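You operate a simulated robot arm through the tools that you are given. There is no shell and no other tool. Be economical: measure what you need, move in short steps, check, and stop when the job is done.

You are at the controls of a simulated two-armed robot. One attempt, no reset.

Task
Put the 10 die from the top of the wooden table on the top of the trims bench and the 12 die on the toe closer table top. Turn the blue dial of the cream overlocker to 4. Pick up the job card on the stand with one hand, pass it to the other hand and put it on the top of the packing table. Open the checking table drawer, put the grey spool in the inside of the checking table drawer and shut the drawer again. Take the navy thread cone from the top of the window bench and leave it on the top of the side table. Take the grey empty cone on the top of the window bench and put it away on the left end of the grey overlocker's table. Put the tube of grey snaps on the top of the window bench away on the top of the trims bench. Take the red yarn cone from the top of the window bench and put it in the red tray. Pull the upper drawer of the small blue cabinet open. Do these in any order. Set down upright: job card on the stand, grey spool, navy thread cone, grey empty cone, red yarn cone.

Only the result counts: the job must be done as asked and must still hold three seconds after the hand-in. Knocking over, shifting, dropping, spilling or breaking anything else fails it.

Robot
Two 6-joint arms with two-finger grippers on one trunk, on a base that drives. Base frame: it is fixed to the floor where the robot stands at the start and does not move with it; the origin is under the middle of the robot, x ahead of it, y to its left, z up; the surface under the hand at the start is at about z = 0.74. Units: m, rad, N and s.
The left shoulder is at the start at [0.03, 0.178, 0.913], the right one opposite. With the tool pointing down near the work surface each hand reaches from about 0.44 to 0.84 m from the robot's upright axis, wherever it stands, measured 20 degrees to its own side. Places, roughly: blue dial of the cream overlocker [-3.2, 0.8, 1]; checking table drawer [-6.5, 3, 0.7]; die [0.5, 0, 0.75]; grey empty cone (7x7x12 cm) [-3.2, -0.6, 0.8]; grey spool [-3.25, -0.25, 0.75]; inside of the checking table drawer [-6.5, 3, 0.7]; job card on the stand [-3.5, -0.25, 0.75]; left end of the grey overlocker's table [-1.6, 0.7, 0.8]; navy thread cone [-3.5, -0.5, 0.75]; red tray inside (24x30 cm) [-6.56, 2.34, 0.8]; red yarn cone [-4.25, -0.5, 1]; toe closer table top (33x20 cm) [-1.86, 4.22, 0.76]; top of the packing table [-6.6, -0.1, 0.8]; top of the side table [-5, 2.6, 0.8]; top of the trims bench [-3.1, -0.1, 0.8]; tube of grey snaps [-4.25, -0.5, 0.75]; upper drawer of the small blue cabinet [-3.6, -0.6, 0.9]. Payload 2.54 kg a hand.
The TCP of each hand is the grasp point between the finger pads, 0.03 m short of the fingertips. In the tool frame z runs along the fingers and y along their closing line. The gripper opens to 0.116 m. The gripper's body begins 0.095 m behind the TCP.
Orientation is that of the tool frame in the base frame, as a unit quaternion [w, x, y, z]. With the fingers straight down and closing along the base's y, the tool's x points along the base's -x, its y along +y and its z along -z.

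Tools
- The arms move only by the tool send_rows. It takes "left_deltas", "right_deltas" or both (then of equal length, played together; a hand with none holds still); each is a list of rows, each a list of 3 entries, a list of its own where there are three numbers: the turn, a rotation vector about the base's x, y, z in rad, then the shift along the base's x, y, z in m, then the opening in per cent of the stroke, from 0 (shut) to 100 (fully open). In form: [[[ax, ay, az], [tx, ty, tz], jaw], ...]. A call has 1 to 10 rows; each row is the pose to reach, as a shift and turn from the pose commanded when the call began. A row lasts 0.2 s, in which the tool goes at most 0.05 m and 0.15 rad; a call with a longer step from one row to the next is refused whole, and so is a gripper value outside its range. Where a pose cannot be reached the arm comes as near as it can. A force on the tool above 40 N (or 10 N above the force at the start of the call, whichever is more), or a blocked arm, ends the call early, and 0.2 s more pass. Each finger travels about 0.153 m/s and halts on what it meets, pressing with about 23 N; the grip force reading is that of the motor and also rises with nothing between the fingers. The clock runs only during rows and for 0.2 s after the last one: add rows that repeat a pose to give the fingers time. It gives the time, the measured TCP pose, the force on the tool (base axes), the opening and the grip force at its end, in the units of the frame above (readings bear some noise), with the torque about the TCP (base axes, N m) and any sound that the robot's microphone picked up.
- Cameras (640 x 400 px; columns grow to the right, rows downward): "scene" is now at [0.0352, -0.0068, 1.6223]; the picture's right is [-0.12, -0.99, 0.00], its down [-0.82, 0.10, -0.56] and it looks along [0.56, -0.07, -0.83] (base axes); focal length 247 px, centre (320, 200). "left" rides on the left gripper at [0.069, 0.015, -0.122] in its tool frame; the picture's right is [-0.21, 0.98, 0.00], its down [-0.83, -0.18, -0.53] and it looks along [-0.52, -0.11, 0.85] (tool axes); focal length 251 px, centre (320, 200). "right" rides on the right gripper at [0.069, -0.015, -0.122] in its tool frame; the picture's right is [0.21, 0.98, 0.00], its down [-0.83, 0.18, -0.53] and it looks along [-0.52, 0.11, 0.85] (tool axes); focal length 251 px, centre (320, 200). There is no depth. A picture from a camera that has moved, and an enlarged one, comes with that camera's place and axes in the base frame and with its lens. The place of the scene camera against the robot may be out by one fixed shift of up to 0.012 m in any direction.
- snapshot(camera): a new picture of that camera. No time passes.
- raise_lower(by): slides the trunk up (or, below 0, down) by that many m; the arms and the scene camera ride with it, the base frame stays. It gives what a move gives, with no picture.
- drive_base(legs): drives the robot by 1 to 6 legs, each [ahead, left, turn to the left] in m, m and rad, along the robot's own axes; the way and the turn of a leg run together, so that a leg with both is an arc; at most 1.5 m and 3.142 rad a leg. The arms and the cameras ride along, it lands a little off, and it stops where it bumps. It gives what a move gives.
- pan_tilt(pan, tilt): turns the head with the scene camera to pan (to the left, within 2.496 rad either way) and tilt (down, from -0.506 to 1.204), counted from straight ahead of the robot. It gives what a move gives.
- inspect(camera, box): a new picture of the part [left, top, right, bottom] of that camera's present view, enlarged. No time passes.
- close_job(): hands the job in; it is judged then, once.

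Work in short steps. Places have to be worked out from the pictures, the camera data and where the tool is seen: move nearer, look again, correct. Check each grasp and each placing, and mend what went wrong. You have 535 turns and 336 pictures in all, those below and enlarged ones among them. Open the grippers and draw the arms clear of the work before you hand the job in, unless the task says otherwise; then end with one line.

The tools are called after "Request:" as a command line: name --argument value ..., lists and objects as JSON in quotes. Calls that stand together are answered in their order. send_rows: Moves the arms, as the interface text tells. Its arguments: {"type":"object","properties":{"left_deltas":{"type":"array","items":{"type":"array"}},"right_deltas":{"type":"array","items":{"type":"array"}}},"required":[]} The other tools are called the same way: raise_lower (by) slides the trunk up or down; drive_base (legs) drives the base; pan_tilt (pan, tilt) turns the head that bears the scene camera; snapshot (camera) takes a picture; inspect (camera, box) takes an enlarged picture of a part of a camera's view; close_job () hands the job in.

At the start:

```text
time_s: 0.0
left_tool_pos: [0.5649, 0.1572, 0.9694]
left_tcp_rot: [0.001, 0.0, 1.0, 0.0]
left_force: [0.8, 0.1, -0.7]
left_ft_torque: [0.02, 0.0, 0.0]
left_width: 0.1159
left_grasp_force: 0.0
right_tool_pos: [0.5438, -0.2887, 1.0435]
right_tcp_rot: [0.0, 0.0, 1.0, 0.0]
right_force: [0.4, -0.2, 0.8]
right_ft_torque: [0.0, 0.0, -0.01]
right_width: 0.116
right_grasp_force: 0.1
trunk travel left (down, up): [-0.125, 0.415]
robot x, y, heading: [-0.0003, 0.0012, -0.0]
head pan, tilt: [-0.12, 0.97]
```

scene: 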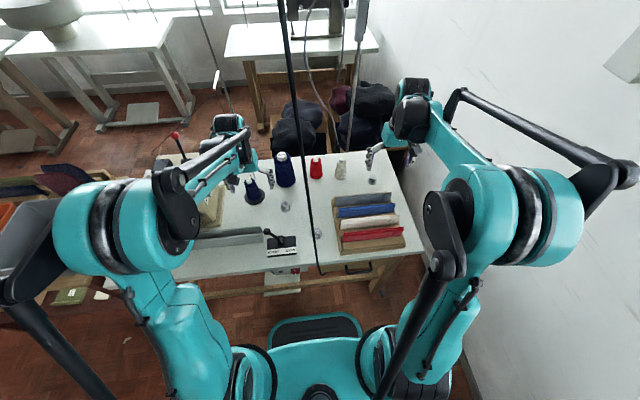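
right: 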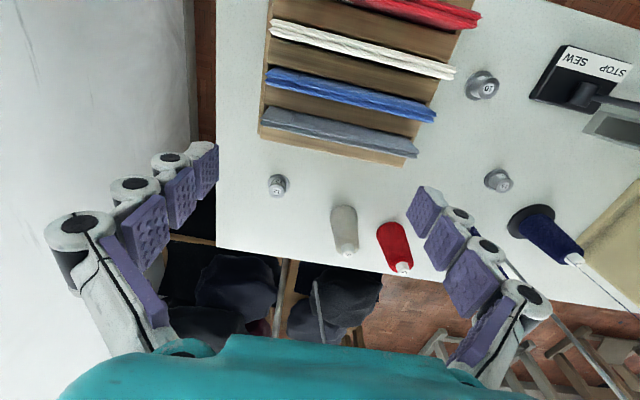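
left: 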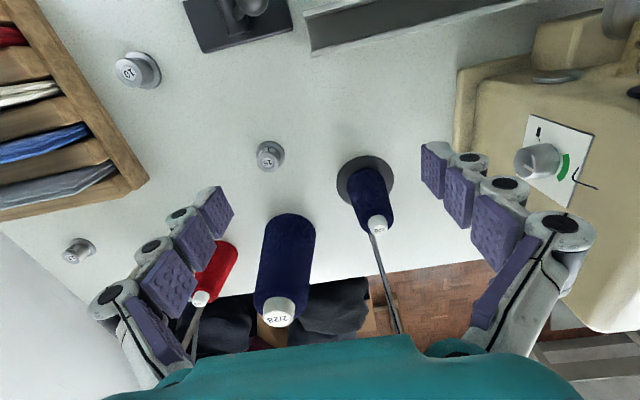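

I see three numbered knobs (dies) on the table; I enlarge them to read the numbers.

Request:
inspect --camera "left" --box '[40, 30, 300, 270]'

Request:
inspect --camera "right" --box '[240, 60, 560, 260]'

```text
1.67 times, centred on (170, 150) of left
camera zoom: at [0.4963, 0.171, 1.0911], right [0.21, 0.98, 0.0], down [0.83, -0.18, 0.53], along [0.52, -0.11, -0.85], focal length 419 px, centre (570, 283)
```

zoom: 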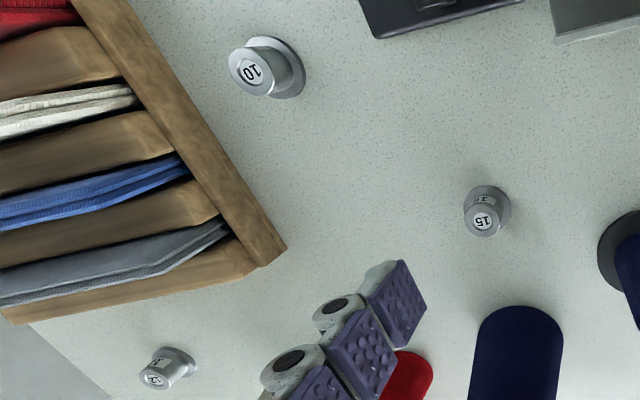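

```text
2.00 times, centred on (400, 160) of right
camera zoom: at [0.4757, -0.303, 1.1662], right [-0.21, 0.98, 0.0], down [0.83, 0.18, 0.53], along [0.52, 0.11, -0.85], focal length 503 px, centre (160, 280)
```

zoom: 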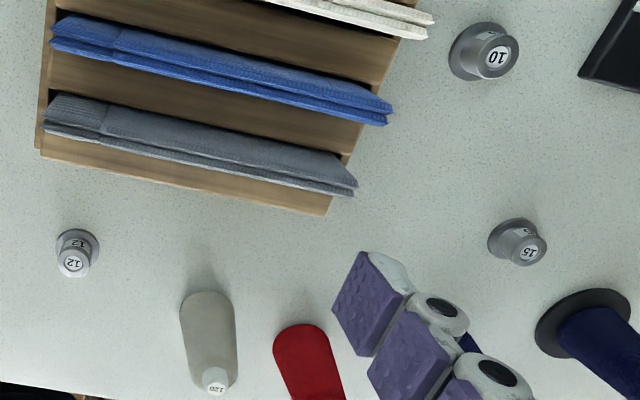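

The 10 die is near (0.48,-0.05), the 12 die near (0.71,-0.32). I move the left hand over the 10 and the right hand over the 12, staying high, then look.

Request:
send_rows --left_deltas '[[[0, 0, 0], [-0.017, -0.042, -0.012], 100], [[0, 0, 0], [-0.034, -0.083, -0.024], 100], [[0, 0, 0], [-0.051, -0.125, -0.036], 100], [[0, 0, 0], [-0.068, -0.166, -0.048], 100], [[0, 0, 0], [-0.085, -0.207, -0.06], 80], [[0, 0, 0], [-0.085, -0.207, -0.06], 60]]' --right_deltas '[[[0, 0, 0], [0.033, -0.006, -0.024], 100], [[0, 0, 0], [0.066, -0.013, -0.048], 100], [[0, 0, 0], [0.1, -0.02, -0.072], 100], [[0, 0, 0], [0.133, -0.027, -0.096], 100], [[0, 0, 0], [0.166, -0.034, -0.12], 80], [[0, 0, 0], [0.166, -0.034, -0.12], 60]]'

Request:
snapshot --camera "left"

Request:
snapshot --camera "right"

```text
time_s: 1.4
left_tool_pos: [0.4772, -0.0507, 0.9095]
left_tcp_rot: [0.0, 0.0, 1.0, 0.0]
left_force: [0.3, 0.1, -0.1]
left_ft_torque: [0.01, -0.01, 0.05]
left_width: 0.0695
left_grasp_force: 0.0
right_tool_pos: [0.7084, -0.3201, 0.9241]
right_tcp_rot: [0.0, 0.0, 1.0, 0.0]
right_force: [-0.4, 0.2, 0.3]
right_ft_torque: [-0.05, -0.02, 0.03]
right_width: 0.0697
right_grasp_force: 0.0
trunk travel left (down, up): [-0.125, 0.415]
robot x, y, heading: [0.0018, 0.0019, 0.005]
head pan, tilt: [-0.12, 0.97]
```

```text
330 pictures are left
camera left: at [0.4092, -0.0357, 1.0309], right [0.21, 0.98, 0.0], down [0.83, -0.18, 0.53], along [0.52, -0.11, -0.85], focal length 251 px, centre (320, 200)
```

left: 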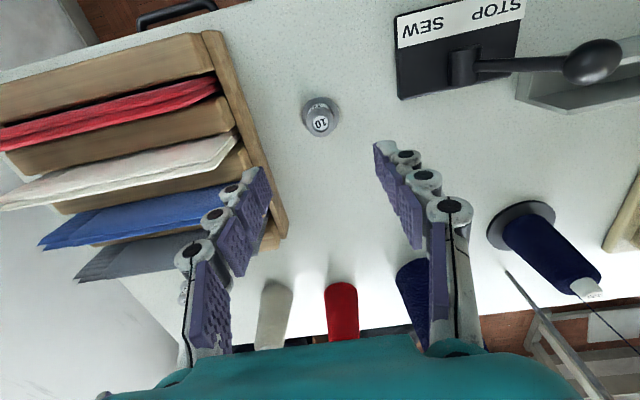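

```text
329 pictures are left
camera right: at [0.6402, -0.335, 1.0485], right [-0.21, 0.98, 0.0], down [0.83, 0.18, 0.53], along [0.52, 0.11, -0.85], focal length 251 px, centre (320, 200)
```

right: 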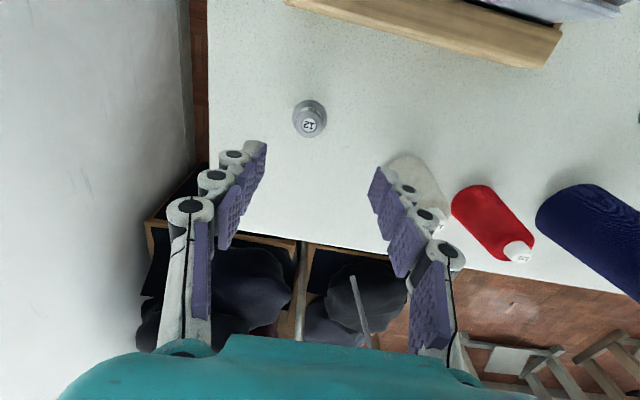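

The 10 die sits at about (0.471,-0.05), the 12 die at about (0.713,-0.332), each about 4 cm high with a flange 4 cm wide. I lower both hands around the knobs.

Request:
send_rows --left_deltas '[[[0, 0, 0], [-0.006, 0, -0.04], 60], [[0, 0, 0], [-0.006, 0, -0.08], 60], [[0, 0, 0], [-0.006, 0, -0.11], 60], [[0, 0, 0], [-0.006, 0, -0.11], 60]]' --right_deltas '[[[0, 0, 0], [0.004, -0.012, -0.04], 60], [[0, 0, 0], [0.004, -0.012, -0.08], 60], [[0, 0, 0], [0.004, -0.012, -0.12], 60], [[0, 0, 0], [0.004, -0.012, -0.125], 60]]'

Request:
snapshot --camera "left"

Request:
snapshot --camera "right"

```text
time_s: 2.4
left_tool_pos: [0.4741, -0.0504, 0.8025]
left_tcp_rot: [0.0, 0.001, 1.0, 0.0]
left_force: [-0.9, 0.1, -0.2]
left_ft_torque: [0.0, -0.02, -0.04]
left_width: 0.0697
left_grasp_force: 0.0
right_tool_pos: [0.7127, -0.333, 0.8011]
right_tcp_rot: [0.0, 0.0, 1.0, 0.0]
right_force: [-0.5, -0.3, 0.4]
right_ft_torque: [-0.02, 0.02, 0.01]
right_width: 0.0697
right_grasp_force: 0.1
trunk travel left (down, up): [-0.125, 0.415]
robot x, y, heading: [-0.0011, -0.0003, 0.001]
head pan, tilt: [-0.12, 0.97]
```

```text
328 pictures are left
camera left: at [0.4045, -0.0357, 0.9221], right [0.21, 0.98, 0.0], down [0.83, -0.18, 0.53], along [0.52, -0.11, -0.85], focal length 251 px, centre (320, 200)
```

left: 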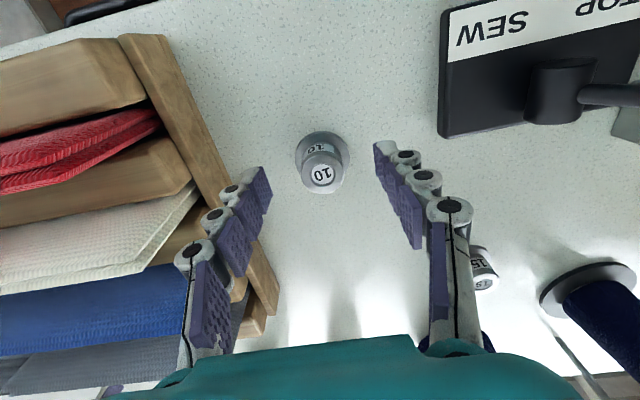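

```text
327 pictures are left
camera right: at [0.6444, -0.3479, 0.9224], right [-0.21, 0.98, 0.0], down [0.83, 0.18, 0.53], along [0.52, 0.11, -0.85], focal length 251 px, centre (320, 200)
```

right: 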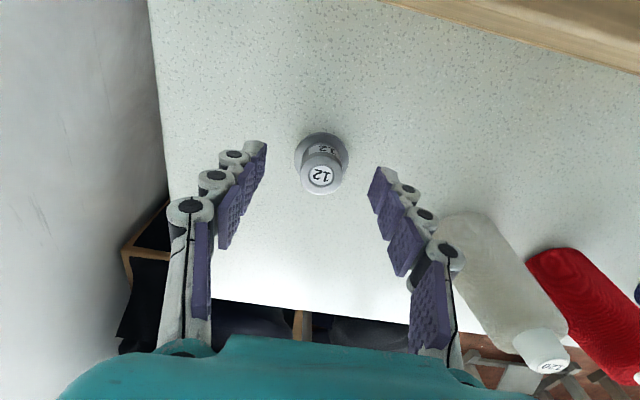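

Both dies are centred between the fingers. I go 2 cm lower and close.

Request:
send_rows --left_deltas '[[[0, 0, 0], [0.002, 0, -0.02], 60], [[0, 0, 0], [0.002, 0, -0.02], 30], [[0, 0, 0], [0.002, 0, -0.02], 0], [[0, 0, 0], [0.002, 0, -0.02], 0], [[0, 0, 0], [0.002, 0, -0.02], 0]]' --right_deltas '[[[0, 0, 0], [0, 0, -0.02], 60], [[0, 0, 0], [0, 0, -0.02], 30], [[0, 0, 0], [0, 0, -0.02], 0], [[0, 0, 0], [0, 0, -0.02], 0], [[0, 0, 0], [0, 0, -0.02], 0]]'

```text
time_s: 3.6
left_tool_pos: [0.4768, -0.0505, 0.7802]
left_tcp_rot: [0.0, -0.001, 1.0, -0.001]
left_force: [-0.9, -0.1, -0.1]
left_ft_torque: [-0.03, 0.02, -0.01]
left_width: 0.0288
left_grasp_force: 22.7
right_tool_pos: [0.7132, -0.3337, 0.7792]
right_tcp_rot: [0.0, -0.001, 1.0, 0.001]
right_force: [-0.2, -0.3, 0.2]
right_ft_torque: [0.03, 0.03, -0.02]
right_width: 0.0291
right_grasp_force: 23.0
trunk travel left (down, up): [-0.125, 0.415]
robot x, y, heading: [-0.0013, -0.0024, 0.0]
head pan, tilt: [-0.12, 0.97]
```

Both dies are gripped (2.9 cm). I lift both and check.

Request:
send_rows --left_deltas '[[[0, 0, 0], [0, 0, 0.05], 0], [[0, 0, 0], [0, 0, 0.1], 0], [[0, 0, 0], [0, 0, 0.15], 0], [[0, 0, 0], [0, 0, 0.2], 0], [[0, 0, 0], [0, 0.05, 0.2], 0], [[0, 0, 0], [0, 0.1, 0.2], 0], [[0, 0, 0], [0, 0.15, 0.2], 0], [[0, 0, 0], [0, 0.2, 0.2], 0]]' --right_deltas '[[[0, 0, 0], [0, 0, 0.05], 0], [[0, 0, 0], [0, 0, 0.1], 0], [[0, 0, 0], [0, 0, 0.15], 0], [[0, 0, 0], [0, 0, 0.2], 0], [[0, 0, 0], [-0.05, 0, 0.2], 0], [[0, 0, 0], [-0.1, 0, 0.2], 0], [[0, 0, 0], [-0.15, 0, 0.2], 0], [[0, 0, 0], [-0.2, 0, 0.2], 0]]'

Request:
pan_tilt --pan 1.2 --tilt 0.45

Request:
snapshot --camera "scene"

```text
time_s: 5.4
left_tool_pos: [0.4734, 0.1519, 0.9777]
left_tcp_rot: [0.0, -0.001, 1.0, -0.002]
left_force: [-1.2, -0.2, -1.9]
left_ft_torque: [0.01, -0.02, 0.01]
left_width: 0.0288
left_grasp_force: 22.5
right_tool_pos: [0.5148, -0.3319, 0.9793]
right_tcp_rot: [0.0, 0.0, 1.0, 0.0]
right_force: [0.0, -0.1, -1.4]
right_ft_torque: [-0.01, 0.02, 0.0]
right_width: 0.0289
right_grasp_force: 22.8
trunk travel left (down, up): [-0.125, 0.415]
robot x, y, heading: [0.0037, -0.001, -0.002]
head pan, tilt: [-0.12, 0.97]
```

```text
time_s: 6.9
left_tool_pos: [0.4748, 0.1496, 0.9778]
left_tcp_rot: [0.0, -0.001, 1.0, 0.0]
left_force: [-0.3, 0.0, -0.8]
left_ft_torque: [-0.02, 0.04, -0.01]
left_width: 0.0287
left_grasp_force: 23.0
right_tool_pos: [0.5153, -0.3333, 0.9784]
right_tcp_rot: [-0.001, 0.0, 1.0, 0.0]
right_force: [-1.3, -0.7, -2.4]
right_ft_torque: [0.03, 0.04, -0.02]
right_width: 0.0289
right_grasp_force: 23.2
trunk travel left (down, up): [-0.125, 0.415]
robot x, y, heading: [-0.0003, -0.0024, 0.003]
head pan, tilt: [1.201, 0.45]
```

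```text
326 pictures are left
camera scene: at [-0.0021, 0.0873, 1.6658], right [0.93, -0.36, 0.0], down [-0.16, -0.41, -0.9], along [0.33, 0.84, -0.44], focal length 247 px, centre (320, 200)
```

scene: 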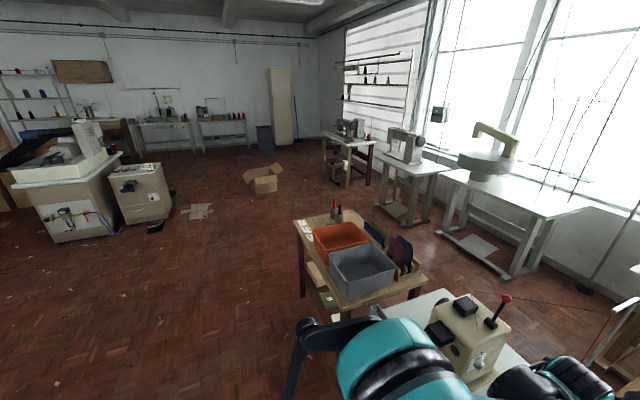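

Both dies held. I look around to map the room.

Request:
inspect --camera "scene" --box '[0, 80, 220, 260]'

Request:
pan_tilt --pan 2.45 --tilt 0.4

Request:
snapshot --camera "scene"

Request:
pan_tilt --pan -2.3 --tilt 0.4

Request:
snapshot --camera "scene"

```text
2.22 times, centred on (110, 170) of scene
camera zoom: at [-0.0021, 0.0873, 1.6658], right [0.93, -0.36, 0.0], down [-0.16, -0.41, -0.9], along [0.33, 0.84, -0.44], focal length 549 px, centre (787, 267)
```

zoom: 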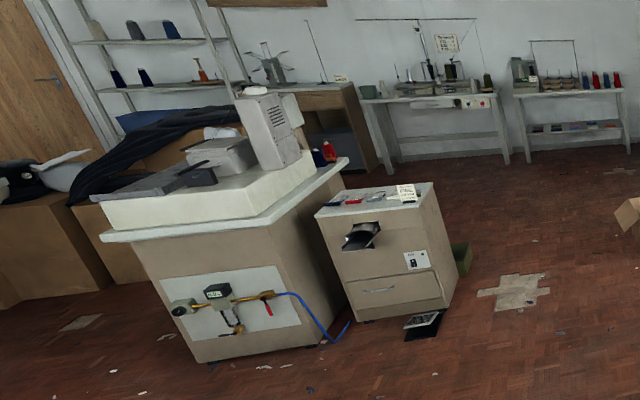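

```text
time_s: 8.3
left_tool_pos: [0.4745, 0.1503, 0.9778]
left_tcp_rot: [0.0, 0.0, 1.0, 0.001]
left_force: [-1.3, -1.0, -2.0]
left_ft_torque: [0.0, 0.03, -0.02]
left_width: 0.0291
left_grasp_force: 22.7
right_tool_pos: [0.516, -0.334, 0.9787]
right_tcp_rot: [0.0, 0.0, 1.0, -0.001]
right_force: [0.6, 0.6, -1.2]
right_ft_torque: [0.04, 0.03, 0.02]
right_width: 0.0289
right_grasp_force: 22.5
trunk travel left (down, up): [-0.125, 0.415]
robot x, y, heading: [0.0002, 0.0008, 0.004]
head pan, tilt: [2.45, 0.4]
```

```text
324 pictures are left
camera scene: at [-0.1068, 0.0608, 1.6705], right [0.64, 0.77, 0.0], down [0.3, -0.25, -0.92], along [-0.71, 0.59, -0.39], focal length 247 px, centre (320, 200)
```

scene: 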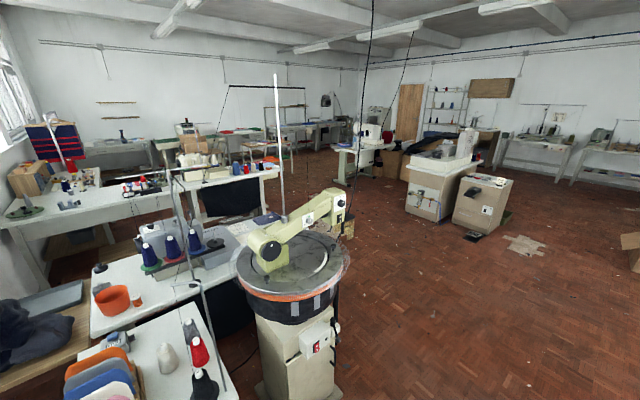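

```text
time_s: 12.1
left_tool_pos: [0.4762, 0.15, 0.9777]
left_tcp_rot: [0.0, 0.001, 1.0, 0.0]
left_force: [-0.2, 0.1, -2.5]
left_ft_torque: [0.01, -0.02, 0.03]
left_width: 0.0291
left_grasp_force: 22.7
right_tool_pos: [0.5165, -0.3334, 0.9792]
right_tcp_rot: [0.0, -0.001, 1.0, 0.0]
right_force: [-0.8, -0.5, -2.5]
right_ft_torque: [0.0, 0.02, 0.0]
right_width: 0.029
right_grasp_force: 23.3
trunk travel left (down, up): [-0.125, 0.415]
robot x, y, heading: [-0.0002, 0.0009, 0.001]
head pan, tilt: [-2.3, 0.4]
```

```text
323 pictures are left
camera scene: at [-0.0971, -0.0674, 1.6705], right [-0.75, 0.67, 0.0], down [0.26, 0.29, -0.92], along [-0.61, -0.69, -0.39], focal length 247 px, centre (320, 200)
```

scene: 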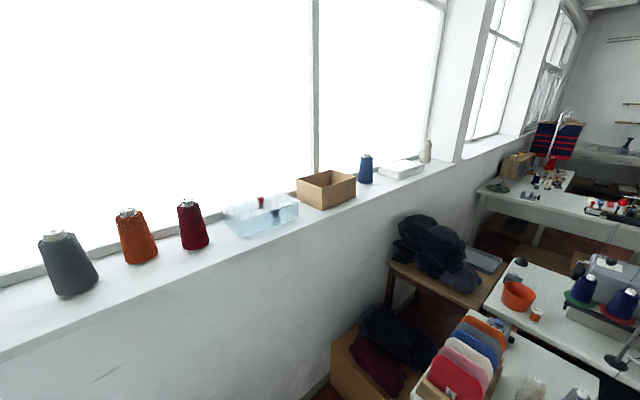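

Room map is clear enough: open floor lies to the robot's left. I raise the trunk, back off the table and turn left.

Request:
raise_lower --by 0.35

Request:
drive_base --legs '[[-0.25, 0, 0], [0, 0, 1.57]]'

Request:
pan_tilt --pan 0.2 --tilt 0.6

Request:
snapshot --camera "scene"

```text
time_s: 15.5
left_tool_pos: [0.476, 0.1495, 1.3277]
left_tcp_rot: [-0.001, 0.0, 1.0, 0.0]
left_force: [0.3, -0.8, -2.3]
left_ft_torque: [-0.01, 0.04, 0.01]
left_width: 0.0287
left_grasp_force: 23.3
right_tool_pos: [0.5163, -0.3334, 1.3285]
right_tcp_rot: [0.0, -0.001, 1.0, 0.0]
right_force: [0.4, -0.2, -1.7]
right_ft_torque: [-0.01, 0.0, 0.0]
right_width: 0.0289
right_grasp_force: 23.7
trunk travel left (down, up): [-0.475, 0.065]
robot x, y, heading: [-0.0008, -0.0017, -0.001]
head pan, tilt: [-2.3, 0.4]
```

```text
time_s: 21.2
left_tool_pos: [-0.4043, 0.4748, 1.3273]
left_tcp_rot: [0.0, 0.71, -0.704, 0.0]
left_force: [-0.9, -0.4, -1.2]
left_ft_torque: [-0.04, 0.01, 0.02]
left_width: 0.0287
left_grasp_force: 22.9
right_tool_pos: [0.0796, 0.5184, 1.3288]
right_tcp_rot: [0.0, 0.71, -0.704, 0.0]
right_force: [-0.1, 0.2, -2.1]
right_ft_torque: [-0.01, 0.03, 0.01]
right_width: 0.029
right_grasp_force: 22.5
trunk travel left (down, up): [-0.475, 0.065]
robot x, y, heading: [-0.2529, -0.001, 1.58]
head pan, tilt: [-2.3, 0.4]
```

```text
time_s: 23.4
left_tool_pos: [-0.4047, 0.4739, 1.3271]
left_tcp_rot: [-0.001, 0.71, -0.705, -0.001]
left_force: [0.5, -1.0, -2.1]
left_ft_torque: [0.02, -0.02, 0.01]
left_width: 0.0287
left_grasp_force: 23.1
right_tool_pos: [0.0787, 0.5188, 1.3281]
right_tcp_rot: [0.0, 0.709, -0.705, 0.0]
right_force: [0.5, 0.5, -1.4]
right_ft_torque: [-0.02, 0.01, 0.0]
right_width: 0.0288
right_grasp_force: 23.0
trunk travel left (down, up): [-0.475, 0.065]
robot x, y, heading: [-0.2515, -0.0008, 1.578]
head pan, tilt: [0.201, 0.6]
```

```text
322 pictures are left
camera scene: at [-0.2743, 0.059, 2.0022], right [0.98, 0.21, 0.0], down [0.12, -0.55, -0.82], along [-0.17, 0.81, -0.57], focal length 247 px, centre (320, 200)
```

scene: 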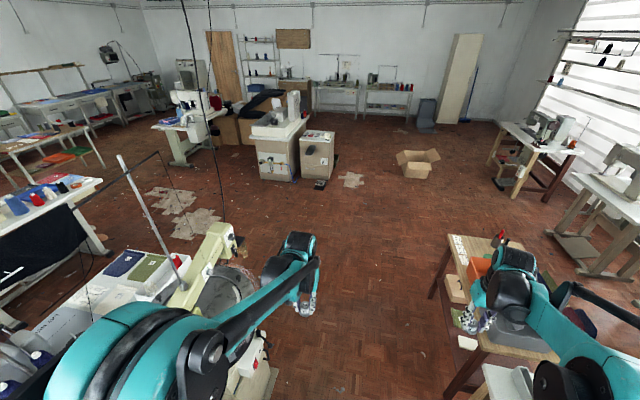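

Corridor ahead is free. I drive 1.5 m along +y then a bit left, and look at the toe closer.

Request:
drive_base --legs '[[1.5, 0, 0], [0.6, 0, 0.3]]'

Request:
pan_tilt --pan 0.1 --tilt 0.5

Request:
snapshot --camera "scene"

```text
time_s: 33.8
left_tool_pos: [-0.6205, 2.4827, 1.3272]
left_tcp_rot: [0.0, 0.806, -0.592, 0.0]
left_force: [0.7, -0.5, -1.7]
left_ft_torque: [-0.01, 0.01, -0.05]
left_width: 0.0284
left_grasp_force: 23.1
right_tool_pos: [-0.1716, 2.6676, 1.3287]
right_tcp_rot: [-0.001, 0.806, -0.592, 0.0]
right_force: [-0.3, -0.7, -2.1]
right_ft_torque: [-0.01, 0.0, 0.02]
right_width: 0.0291
right_grasp_force: 22.9
trunk travel left (down, up): [-0.475, 0.065]
robot x, y, heading: [-0.3376, 2.0789, 1.872]
head pan, tilt: [0.201, 0.6]
```

```text
time_s: 34.5
left_tool_pos: [-0.6212, 2.4838, 1.327]
left_tcp_rot: [-0.001, 0.806, -0.592, 0.0]
left_force: [0.1, 0.4, -1.7]
left_ft_torque: [-0.04, -0.01, 0.05]
left_width: 0.0285
left_grasp_force: 22.8
right_tool_pos: [-0.1716, 2.6681, 1.3286]
right_tcp_rot: [0.0, 0.806, -0.592, 0.0]
right_force: [0.2, 0.4, -1.5]
right_ft_torque: [-0.02, -0.01, 0.02]
right_width: 0.0287
right_grasp_force: 22.8
trunk travel left (down, up): [-0.475, 0.065]
robot x, y, heading: [-0.3345, 2.0761, 1.88]
head pan, tilt: [0.099, 0.499]
```

```text
321 pictures are left
camera scene: at [-0.3678, 2.1333, 2.0112], right [0.92, 0.39, 0.0], down [0.19, -0.44, -0.88], along [-0.34, 0.81, -0.48], focal length 247 px, centre (320, 200)
```

scene: 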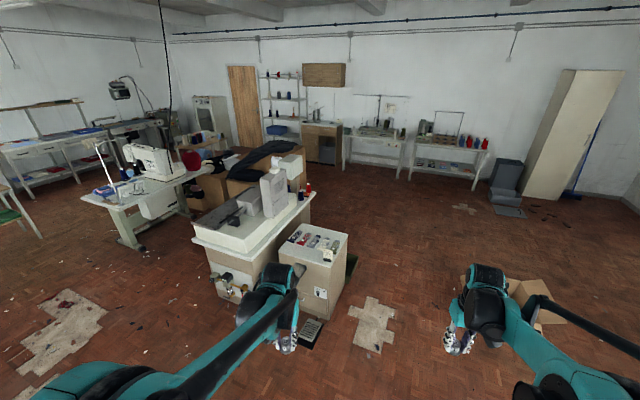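

The toe closer should be the white machine on the cabinet; I enlarge it.

Request:
inspect --camera "scene" --box '[180, 130, 360, 320]'

```text
2.11 times, centred on (270, 225) of scene
camera zoom: at [-0.3678, 2.1333, 2.0112], right [0.92, 0.39, 0.0], down [0.19, -0.44, -0.88], along [-0.34, 0.81, -0.48], focal length 520 px, centre (425, 147)
```

zoom: 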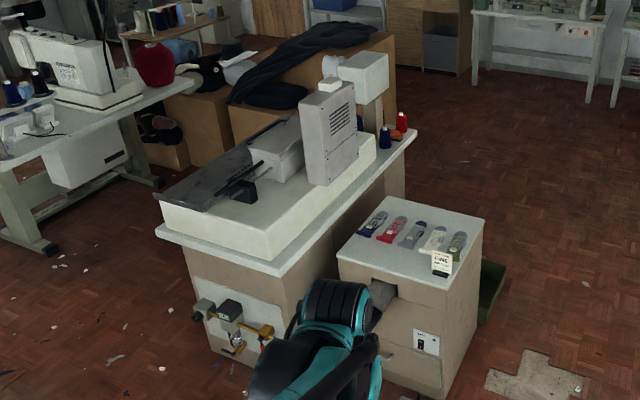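

The table runs about x −1.95..−1.38, y 3.2..4.4 with the free area behind the machine head at its far end. I drive past the cabinet to y≈4.7 and look from there.

Request:
drive_base --legs '[[0, 0, -0.3], [1.3, 0, 0], [1.3, 0, 0], [0, 0, 1.9]]'

Request:
pan_tilt --pan 0.0 --tilt 0.6

Request:
snapshot --camera "scene"

```text
time_s: 52.6
left_tool_pos: [-0.7282, 4.3631, 1.3284]
left_tcp_rot: [0.0, 0.985, 0.171, -0.001]
left_force: [0.0, -0.8, -2.1]
left_ft_torque: [-0.01, -0.03, 0.01]
left_width: 0.0285
left_grasp_force: 23.1
right_tool_pos: [-0.9303, 4.8037, 1.3285]
right_tcp_rot: [0.0, 0.985, 0.172, 0.0]
right_force: [0.0, 0.5, -0.9]
right_ft_torque: [0.03, -0.04, 0.02]
right_width: 0.0289
right_grasp_force: 22.8
trunk travel left (down, up): [-0.475, 0.065]
robot x, y, heading: [-0.3344, 4.6641, -2.796]
head pan, tilt: [0.099, 0.499]
```

```text
time_s: 53.3
left_tool_pos: [-0.7287, 4.3632, 1.3282]
left_tcp_rot: [0.0, 0.985, 0.172, 0.0]
left_force: [-0.2, 0.7, -1.7]
left_ft_torque: [-0.02, 0.0, 0.0]
left_width: 0.0285
left_grasp_force: 23.3
right_tool_pos: [-0.9313, 4.804, 1.3295]
right_tcp_rot: [0.0, 0.985, 0.172, 0.0]
right_force: [-0.5, 0.3, -1.3]
right_ft_torque: [-0.01, -0.03, -0.01]
right_width: 0.0287
right_grasp_force: 22.6
trunk travel left (down, up): [-0.475, 0.065]
robot x, y, heading: [-0.3368, 4.6665, -2.791]
head pan, tilt: [0.0, 0.6]
```

```text
319 pictures are left
camera scene: at [-0.3938, 4.6468, 2.0022], right [-0.34, 0.94, 0.0], down [0.53, 0.19, -0.83], along [-0.78, -0.28, -0.56], focal length 247 px, centre (320, 200)
```

scene: 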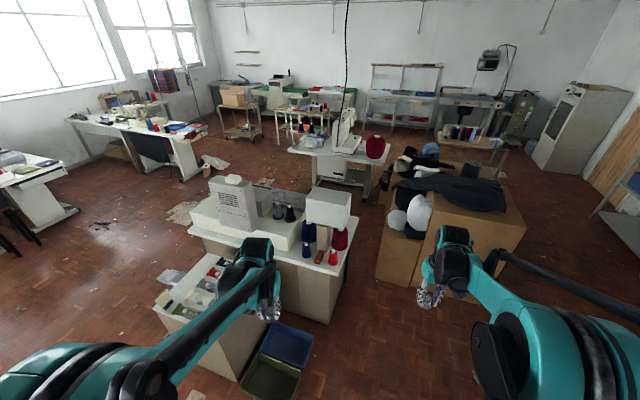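

Now I see the rear end of the toe closer table with cones on it; I enlarge.

Request:
inspect --camera "scene" --box '[180, 160, 380, 330]'

```text
2.35 times, centred on (280, 245) of scene
camera zoom: at [-0.3938, 4.6468, 2.0022], right [-0.34, 0.94, 0.0], down [0.53, 0.19, -0.83], along [-0.78, -0.28, -0.56], focal length 582 px, centre (414, 94)
```

zoom: 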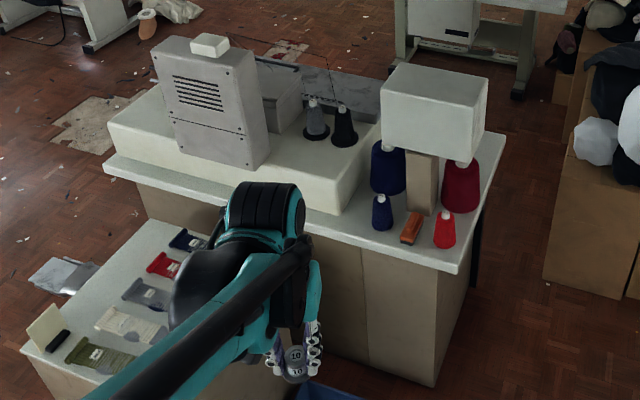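

The stated free spot (−1.86, 4.22) is behind the white box on the post, at the far corner. I drive around the north end and face −y so the right hand (12 die) can reach it.

Request:
drive_base --legs '[[0, 0, -0.35], [0, -0.3, 0], [1.27, 0, 0], [0, 0, 1.57]]'

Request:
pan_tilt --pan -0.3 --tilt 0.9

Request:
snapshot --camera "scene"

Request:
snapshot --camera "right"

```text
time_s: 66.2
left_tool_pos: [-1.4546, 4.4873, 1.3262]
left_tcp_rot: [-0.001, 0.705, 0.709, 0.0]
left_force: [-0.4, -0.7, -2.1]
left_ft_torque: [0.04, -0.02, 0.01]
left_width: 0.0285
left_grasp_force: 22.8
right_tool_pos: [-1.9395, 4.4437, 1.3296]
right_tcp_rot: [0.0, 0.705, 0.709, 0.001]
right_force: [0.1, 0.4, -1.6]
right_ft_torque: [0.01, 0.0, -0.03]
right_width: 0.0287
right_grasp_force: 22.8
trunk travel left (down, up): [-0.475, 0.065]
robot x, y, heading: [-1.6087, 4.9639, -1.564]
head pan, tilt: [0.0, 0.6]
```

```text
time_s: 67.0
left_tool_pos: [-1.4557, 4.4852, 1.3285]
left_tcp_rot: [0.0, 0.705, 0.709, 0.0]
left_force: [-0.3, 0.3, -1.7]
left_ft_torque: [0.02, -0.01, 0.0]
left_width: 0.0286
left_grasp_force: 23.2
right_tool_pos: [-1.9391, 4.443, 1.3283]
right_tcp_rot: [0.0, 0.705, 0.709, -0.001]
right_force: [-0.3, -0.6, -1.9]
right_ft_torque: [-0.02, -0.01, 0.01]
right_width: 0.0288
right_grasp_force: 22.6
trunk travel left (down, up): [-0.475, 0.065]
robot x, y, heading: [-1.6058, 4.9624, -1.565]
head pan, tilt: [-0.3, 0.901]
```

```text
317 pictures are left
camera scene: at [-1.6354, 4.9198, 1.9775], right [-0.96, 0.29, 0.0], down [0.23, 0.75, -0.62], along [-0.18, -0.59, -0.78], focal length 247 px, centre (320, 200)
```

scene: 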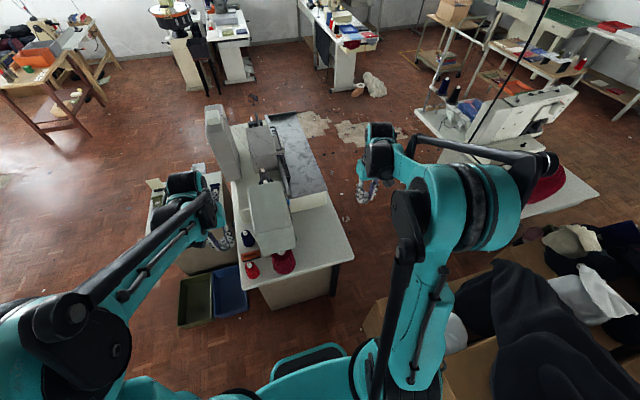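

```text
316 pictures are left
camera right: at [-1.9533, 4.5122, 1.4509], right [0.98, 0.22, 0.0], down [0.19, -0.83, 0.53], along [0.12, -0.52, -0.85], focal length 251 px, centre (320, 200)
```

right: 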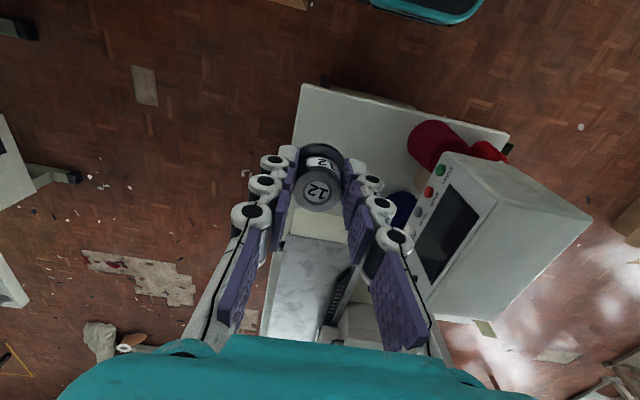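

The free corner shows clearly. I move the right hand over (−1.87, 4.25) and lower the trunk by 0.35.

Request:
send_rows --right_deltas '[[[0, 0, 0], [0.017, -0.046, 0], 0], [[0, 0, 0], [0.034, -0.092, 0], 0], [[0, 0, 0], [0.05, -0.138, 0], 0], [[0, 0, 0], [0.067, -0.185, 0], 0]]'

Request:
raise_lower --by -0.35

Request:
snapshot --camera "right"

```text
time_s: 68.0
left_tool_pos: [-1.4544, 4.4836, 1.3264]
left_tcp_rot: [-0.001, 0.705, 0.709, 0.001]
left_force: [0.1, -1.2, -1.5]
left_ft_torque: [0.0, 0.0, 0.01]
left_width: 0.0286
left_grasp_force: 23.7
right_tool_pos: [-1.8712, 4.2524, 1.3235]
right_tcp_rot: [-0.002, 0.706, 0.708, 0.001]
right_force: [0.2, -0.6, -2.7]
right_ft_torque: [0.08, 0.01, 0.02]
right_width: 0.0285
right_grasp_force: 23.0
trunk travel left (down, up): [-0.475, 0.065]
robot x, y, heading: [-1.6078, 4.9605, -1.566]
head pan, tilt: [-0.3, 0.901]
```

```text
time_s: 71.4
left_tool_pos: [-1.4544, 4.4872, 0.9779]
left_tcp_rot: [0.001, 0.705, 0.709, 0.001]
left_force: [-0.3, 0.1, -1.8]
left_ft_torque: [-0.05, 0.0, 0.05]
left_width: 0.0286
left_grasp_force: 22.8
right_tool_pos: [-1.8726, 4.2564, 0.976]
right_tcp_rot: [0.0, 0.705, 0.709, 0.001]
right_force: [-0.2, -0.1, -1.5]
right_ft_torque: [0.02, 0.01, 0.0]
right_width: 0.0287
right_grasp_force: 22.9
trunk travel left (down, up): [-0.125, 0.415]
robot x, y, heading: [-1.6061, 4.9624, -1.565]
head pan, tilt: [-0.3, 0.901]
```

```text
315 pictures are left
camera right: at [-1.8869, 4.3254, 1.0979], right [0.98, 0.22, 0.0], down [0.19, -0.83, 0.53], along [0.12, -0.52, -0.85], focal length 251 px, centre (320, 200)
```

right: 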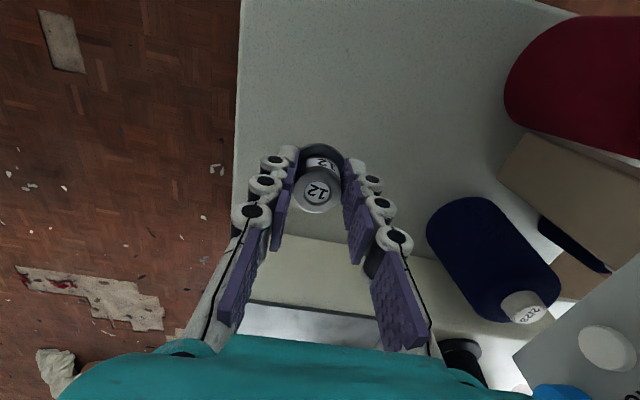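

The spot under the die is bare. I lower it to near the surface.

Request:
send_rows --right_deltas '[[[0, 0, 0], [0, 0, -0.05], 0], [[0, 0, 0], [0, 0, -0.1], 0], [[0, 0, 0], [0, 0, -0.15], 0], [[0, 0, 0], [0, 0, -0.165], 0], [[0, 0, 0], [0, 0, -0.17], 0], [[0, 0, 0], [0, 0, -0.175], 0], [[0, 0, 0], [0, 0, -0.18], 0]]'

Request:
snapshot --camera "right"

```text
time_s: 73.0
left_tool_pos: [-1.4545, 4.4875, 0.9788]
left_tcp_rot: [-0.001, 0.705, 0.709, 0.0]
left_force: [0.2, -0.1, -1.7]
left_ft_torque: [0.0, -0.01, -0.02]
left_width: 0.0286
left_grasp_force: 23.0
right_tool_pos: [-1.8732, 4.2553, 0.7977]
right_tcp_rot: [0.001, 0.706, 0.709, 0.0]
right_force: [-1.0, 0.9, 15.1]
right_ft_torque: [-0.09, 0.02, 0.1]
right_width: 0.0289
right_grasp_force: 23.2
trunk travel left (down, up): [-0.125, 0.415]
robot x, y, heading: [-1.6071, 4.9605, -1.562]
head pan, tilt: [-0.3, 0.901]
```

```text
314 pictures are left
camera right: at [-1.8875, 4.3261, 0.9195], right [0.98, 0.22, 0.0], down [0.19, -0.82, 0.53], along [0.12, -0.52, -0.85], focal length 251 px, centre (320, 200)
```

right: 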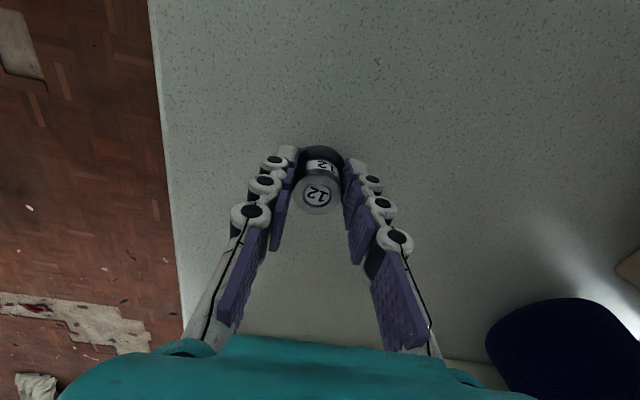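

Contact is felt (15 N up). I open the right fingers and lift straight up.

Request:
send_rows --right_deltas '[[[0, 0, 0], [0, 0, 0.002], 20], [[0, 0, 0], [0, 0, 0.002], 50], [[0, 0, 0], [0, 0, 0.002], 60], [[0, 0, 0], [0, 0, 0.05], 60], [[0, 0, 0], [0, 0, 0.1], 60], [[0, 0, 0], [0, 0, 0.15], 60], [[0, 0, 0], [0, 0, 0.18], 60]]'

Request:
snapshot --camera "right"

```text
time_s: 74.6
left_tool_pos: [-1.4549, 4.4863, 0.9779]
left_tcp_rot: [0.0, 0.705, 0.709, 0.0]
left_force: [-0.1, -0.2, -1.9]
left_ft_torque: [0.0, 0.04, -0.01]
left_width: 0.029
left_grasp_force: 23.6
right_tool_pos: [-1.8742, 4.2557, 0.9783]
right_tcp_rot: [-0.001, 0.705, 0.709, 0.0]
right_force: [-0.1, -0.3, -0.2]
right_ft_torque: [-0.04, 0.0, -0.03]
right_width: 0.0697
right_grasp_force: 0.1
trunk travel left (down, up): [-0.125, 0.415]
robot x, y, heading: [-1.6043, 4.9576, -1.564]
head pan, tilt: [-0.3, 0.901]
```

```text
313 pictures are left
camera right: at [-1.8887, 4.3246, 1.0989], right [0.98, 0.22, 0.0], down [0.19, -0.83, 0.53], along [0.12, -0.52, -0.85], focal length 251 px, centre (320, 200)
```

right: 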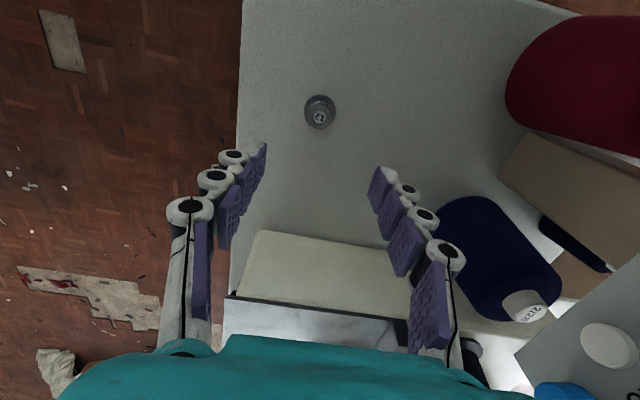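

The 12 die stands upright on the toe closer table. I raise the trunk, retract the right arm, and drive back around toward the open floor at y≈2.4.

Request:
raise_lower --by 0.35

Request:
send_rows --right_deltas '[[[0, 0, 0], [-0.01, 0.05, 0], 60], [[0, 0, 0], [-0.02, 0.1, 0], 40], [[0, 0, 0], [-0.03, 0.15, 0], 20], [[0, 0, 0], [-0.03, 0.2, 0], 0]]'

Request:
drive_base --legs '[[0, 1.27, 0], [1.5, 0, 0], [1.1, 0, 0], [0, 0, -0.9]]'

Request:
pan_tilt --pan 0.0 --tilt 0.5

Request:
snapshot --camera "scene"

```text
time_s: 78.1
left_tool_pos: [-1.4553, 4.4857, 1.3275]
left_tcp_rot: [0.0, 0.706, 0.708, 0.001]
left_force: [0.0, -0.5, -1.2]
left_ft_torque: [0.01, 0.01, 0.01]
left_width: 0.0287
left_grasp_force: 23.3
right_tool_pos: [-1.8739, 4.255, 1.3264]
right_tcp_rot: [0.0, 0.705, 0.71, 0.0]
right_force: [-0.4, 0.7, 0.0]
right_ft_torque: [0.0, 0.0, -0.01]
right_width: 0.0694
right_grasp_force: 0.1
trunk travel left (down, up): [-0.475, 0.065]
robot x, y, heading: [-1.6081, 4.963, -1.561]
head pan, tilt: [-0.3, 0.901]
```

```text
refused: row 1 steps farther than a row can; nothing moved
```

```text
time_s: 99.2
left_tool_pos: [-0.5678, 1.9277, 1.3263]
left_tcp_rot: [0.0, 0.938, 0.347, 0.001]
left_force: [0.1, 0.0, -1.3]
left_ft_torque: [-0.01, 0.01, 0.04]
left_width: 0.0285
left_grasp_force: 23.3
right_tool_pos: [-1.0168, 2.097, 1.3264]
right_tcp_rot: [0.0, 0.938, 0.348, 0.001]
right_force: [-0.4, -0.2, -0.5]
right_ft_torque: [0.01, 0.03, 0.01]
right_width: 0.0696
right_grasp_force: 0.0
trunk travel left (down, up): [-0.475, 0.065]
robot x, y, heading: [-0.3071, 2.3497, -2.431]
head pan, tilt: [-0.3, 0.901]
```

```text
time_s: 100.0
left_tool_pos: [-0.5686, 1.9266, 1.327]
left_tcp_rot: [0.0, 0.937, 0.348, 0.001]
left_force: [-0.1, -0.2, -2.2]
left_ft_torque: [0.02, -0.01, 0.01]
left_width: 0.0287
left_grasp_force: 23.0
right_tool_pos: [-1.016, 2.0975, 1.326]
right_tcp_rot: [0.001, 0.938, 0.348, 0.001]
right_force: [-0.6, -0.5, -0.4]
right_ft_torque: [-0.02, 0.01, -0.02]
right_width: 0.0697
right_grasp_force: 0.1
trunk travel left (down, up): [-0.475, 0.065]
robot x, y, heading: [-0.3063, 2.3531, -2.431]
head pan, tilt: [0.0, 0.499]
```

```text
312 pictures are left
camera scene: at [-0.3584, 2.3127, 2.0112], right [-0.65, 0.76, 0.0], down [0.36, 0.31, -0.88], along [-0.67, -0.57, -0.48], focal length 247 px, centre (320, 200)
```

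scene: 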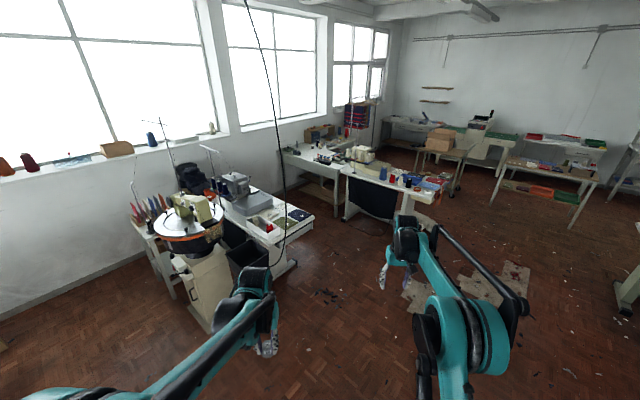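

The arm-retract rows were refused but the drive went well. I enlarge the area with the cream overlocker and the benches beyond.

Request:
inspect --camera "scene" --box '[220, 90, 480, 270]'

Request:
inspect --camera "scene" --box '[380, 90, 640, 250]'

```text
2.22 times, centred on (350, 180) of scene
camera zoom: at [-0.3584, 2.3127, 2.0112], right [-0.65, 0.76, 0.0], down [0.36, 0.31, -0.88], along [-0.67, -0.57, -0.48], focal length 549 px, centre (253, 244)
```

zoom: 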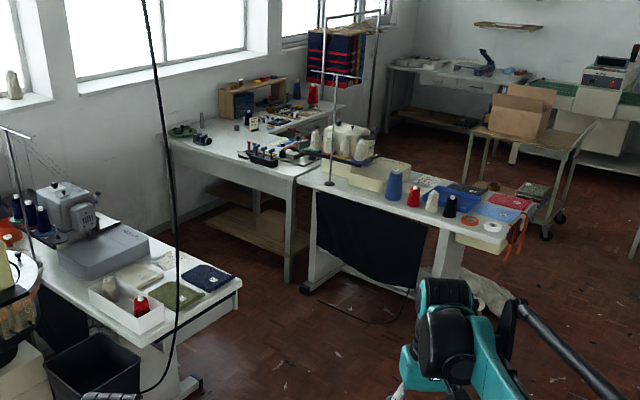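

```text
2.46 times, centred on (510, 170) of scene
camera zoom: at [-0.3584, 2.3127, 2.0112], right [-0.65, 0.76, 0.0], down [0.36, 0.31, -0.88], along [-0.67, -0.57, -0.48], focal length 608 px, centre (-148, 274)
```

zoom: 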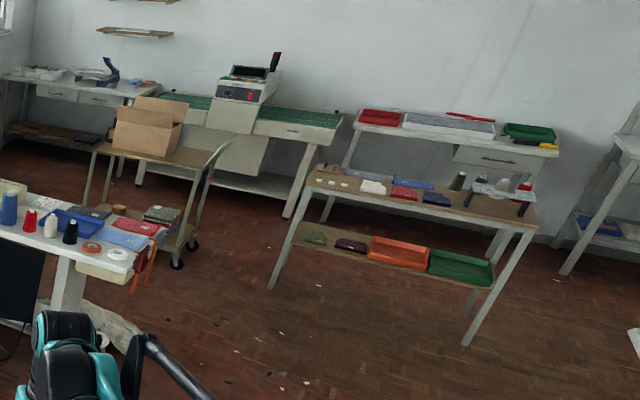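

Map: east edges of trims bench and cream overlocker's table are at about x≈−2.87; the grey overlocker's table ends at x≈−1.8. I drive to the mouth of that bay and look in.

Request:
drive_base --legs '[[0, 0, -0.48], [1.4, 0, 0], [0.4, 0, 0], [0, 0, 0.6]]'

Request:
pan_tilt --pan 0.25 --tilt 0.55

Request:
snapshot --camera "scene"

Request:
pan_tilt --pan -0.6 --tilt 0.55

Request:
snapshot --camera "scene"

```text
time_s: 112.3
left_tool_pos: [-2.3075, 1.4886, 1.3276]
left_tcp_rot: [0.0, 0.916, 0.4, 0.0]
left_force: [0.4, 0.4, -1.7]
left_ft_torque: [0.01, 0.01, 0.0]
left_width: 0.0283
left_grasp_force: 22.7
right_tool_pos: [-2.7715, 1.6039, 1.3265]
right_tcp_rot: [0.0, 0.916, 0.401, -0.001]
right_force: [-0.3, -0.1, 0.6]
right_ft_torque: [0.0, -0.04, 0.0]
right_width: 0.0696
right_grasp_force: 0.0
trunk travel left (down, up): [-0.475, 0.065]
robot x, y, heading: [-2.0943, 1.9383, -2.313]
head pan, tilt: [0.0, 0.499]
```

```text
time_s: 113.1
left_tool_pos: [-2.3066, 1.4891, 1.3268]
left_tcp_rot: [0.0, 0.916, 0.401, -0.001]
left_force: [0.6, -0.5, -1.9]
left_ft_torque: [0.0, 0.0, 0.03]
left_width: 0.0287
left_grasp_force: 22.7
right_tool_pos: [-2.771, 1.604, 1.3266]
right_tcp_rot: [0.0, 0.916, 0.401, 0.0]
right_force: [0.1, -1.0, 0.9]
right_ft_torque: [-0.01, 0.0, -0.01]
right_width: 0.0696
right_grasp_force: 0.0
trunk travel left (down, up): [-0.475, 0.065]
robot x, y, heading: [-2.0974, 1.9396, -2.314]
head pan, tilt: [0.25, 0.55]
```

```text
309 pictures are left
camera scene: at [-2.1244, 1.8835, 2.0067], right [-0.88, 0.48, 0.0], down [0.25, 0.46, -0.85], along [-0.41, -0.75, -0.52], focal length 247 px, centre (320, 200)
```

scene: 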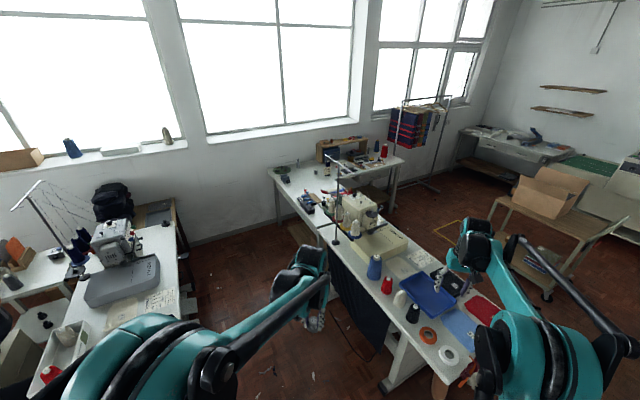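

```text
time_s: 114.2
left_tool_pos: [-2.3084, 1.4886, 1.3269]
left_tcp_rot: [0.0, 0.916, 0.401, 0.0]
left_force: [-0.3, -0.2, -2.4]
left_ft_torque: [0.0, -0.02, -0.01]
left_width: 0.0288
left_grasp_force: 22.5
right_tool_pos: [-2.7718, 1.6037, 1.3269]
right_tcp_rot: [-0.001, 0.916, 0.401, 0.0]
right_force: [0.1, -0.1, 0.3]
right_ft_torque: [0.0, 0.03, 0.01]
right_width: 0.0694
right_grasp_force: 0.0
trunk travel left (down, up): [-0.475, 0.065]
robot x, y, heading: [-2.0938, 1.936, -2.316]
head pan, tilt: [-0.6, 0.55]
```

```text
308 pictures are left
camera scene: at [-2.1693, 1.9424, 2.0067], right [-0.22, 0.97, 0.0], down [0.51, 0.12, -0.85], along [-0.83, -0.19, -0.52], focal length 247 px, centre (320, 200)
```

scene: 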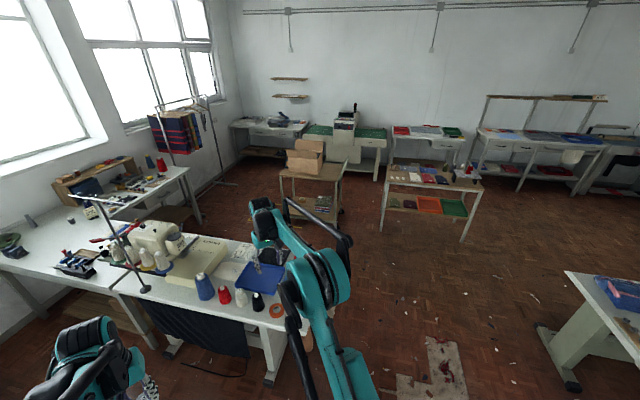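

The benches form an L. I enlarge the trims/window bench region.

Request:
inspect --camera "scene" --box '[0, 150, 200, 300]'

Request:
pan_tilt --pan 0.2 --tilt 0.55

Request:
inspect --camera "scene" --box '[230, 120, 430, 260]'

```text
2.67 times, centred on (100, 225) of scene
camera zoom: at [-2.1693, 1.9424, 2.0067], right [-0.22, 0.97, 0.0], down [0.51, 0.12, -0.85], along [-0.83, -0.19, -0.52], focal length 659 px, centre (907, 133)
```

zoom: 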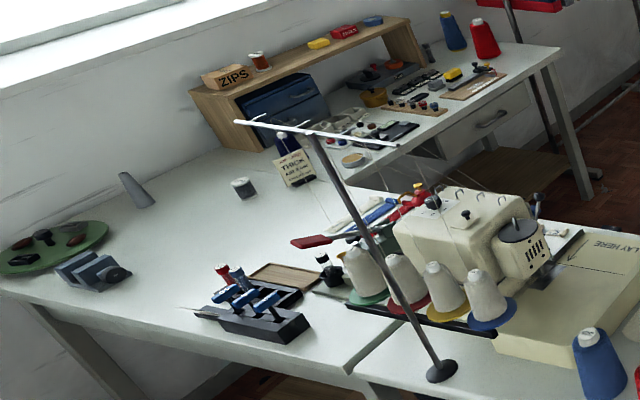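

```text
time_s: 115.4
left_tool_pos: [-2.3085, 1.4896, 1.3278]
left_tcp_rot: [0.0, 0.916, 0.401, 0.0]
left_force: [-0.4, -0.2, -1.3]
left_ft_torque: [0.02, -0.02, -0.02]
left_width: 0.0283
left_grasp_force: 22.9
right_tool_pos: [-2.7713, 1.6038, 1.3263]
right_tcp_rot: [0.0, 0.916, 0.401, 0.0]
right_force: [-0.7, -0.1, -0.2]
right_ft_torque: [-0.04, 0.01, 0.01]
right_width: 0.0696
right_grasp_force: 0.1
trunk travel left (down, up): [-0.475, 0.065]
robot x, y, heading: [-2.0975, 1.9384, -2.313]
head pan, tilt: [0.201, 0.55]
```

```text
2.86 times, centred on (330, 190) of scene
camera zoom: at [-2.1283, 1.8858, 2.0067], right [-0.86, 0.52, 0.0], down [0.27, 0.45, -0.85], along [-0.44, -0.73, -0.52], focal length 706 px, centre (291, 229)
```

zoom: 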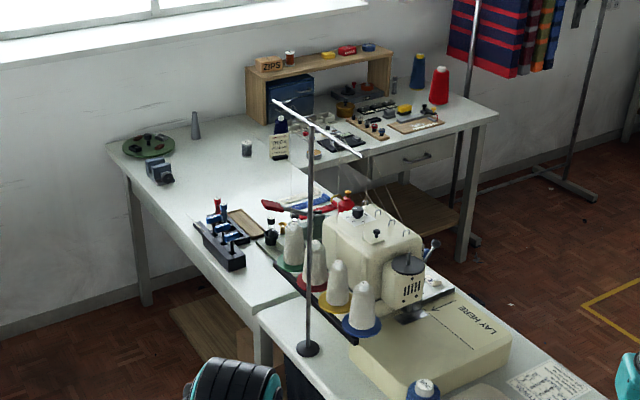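

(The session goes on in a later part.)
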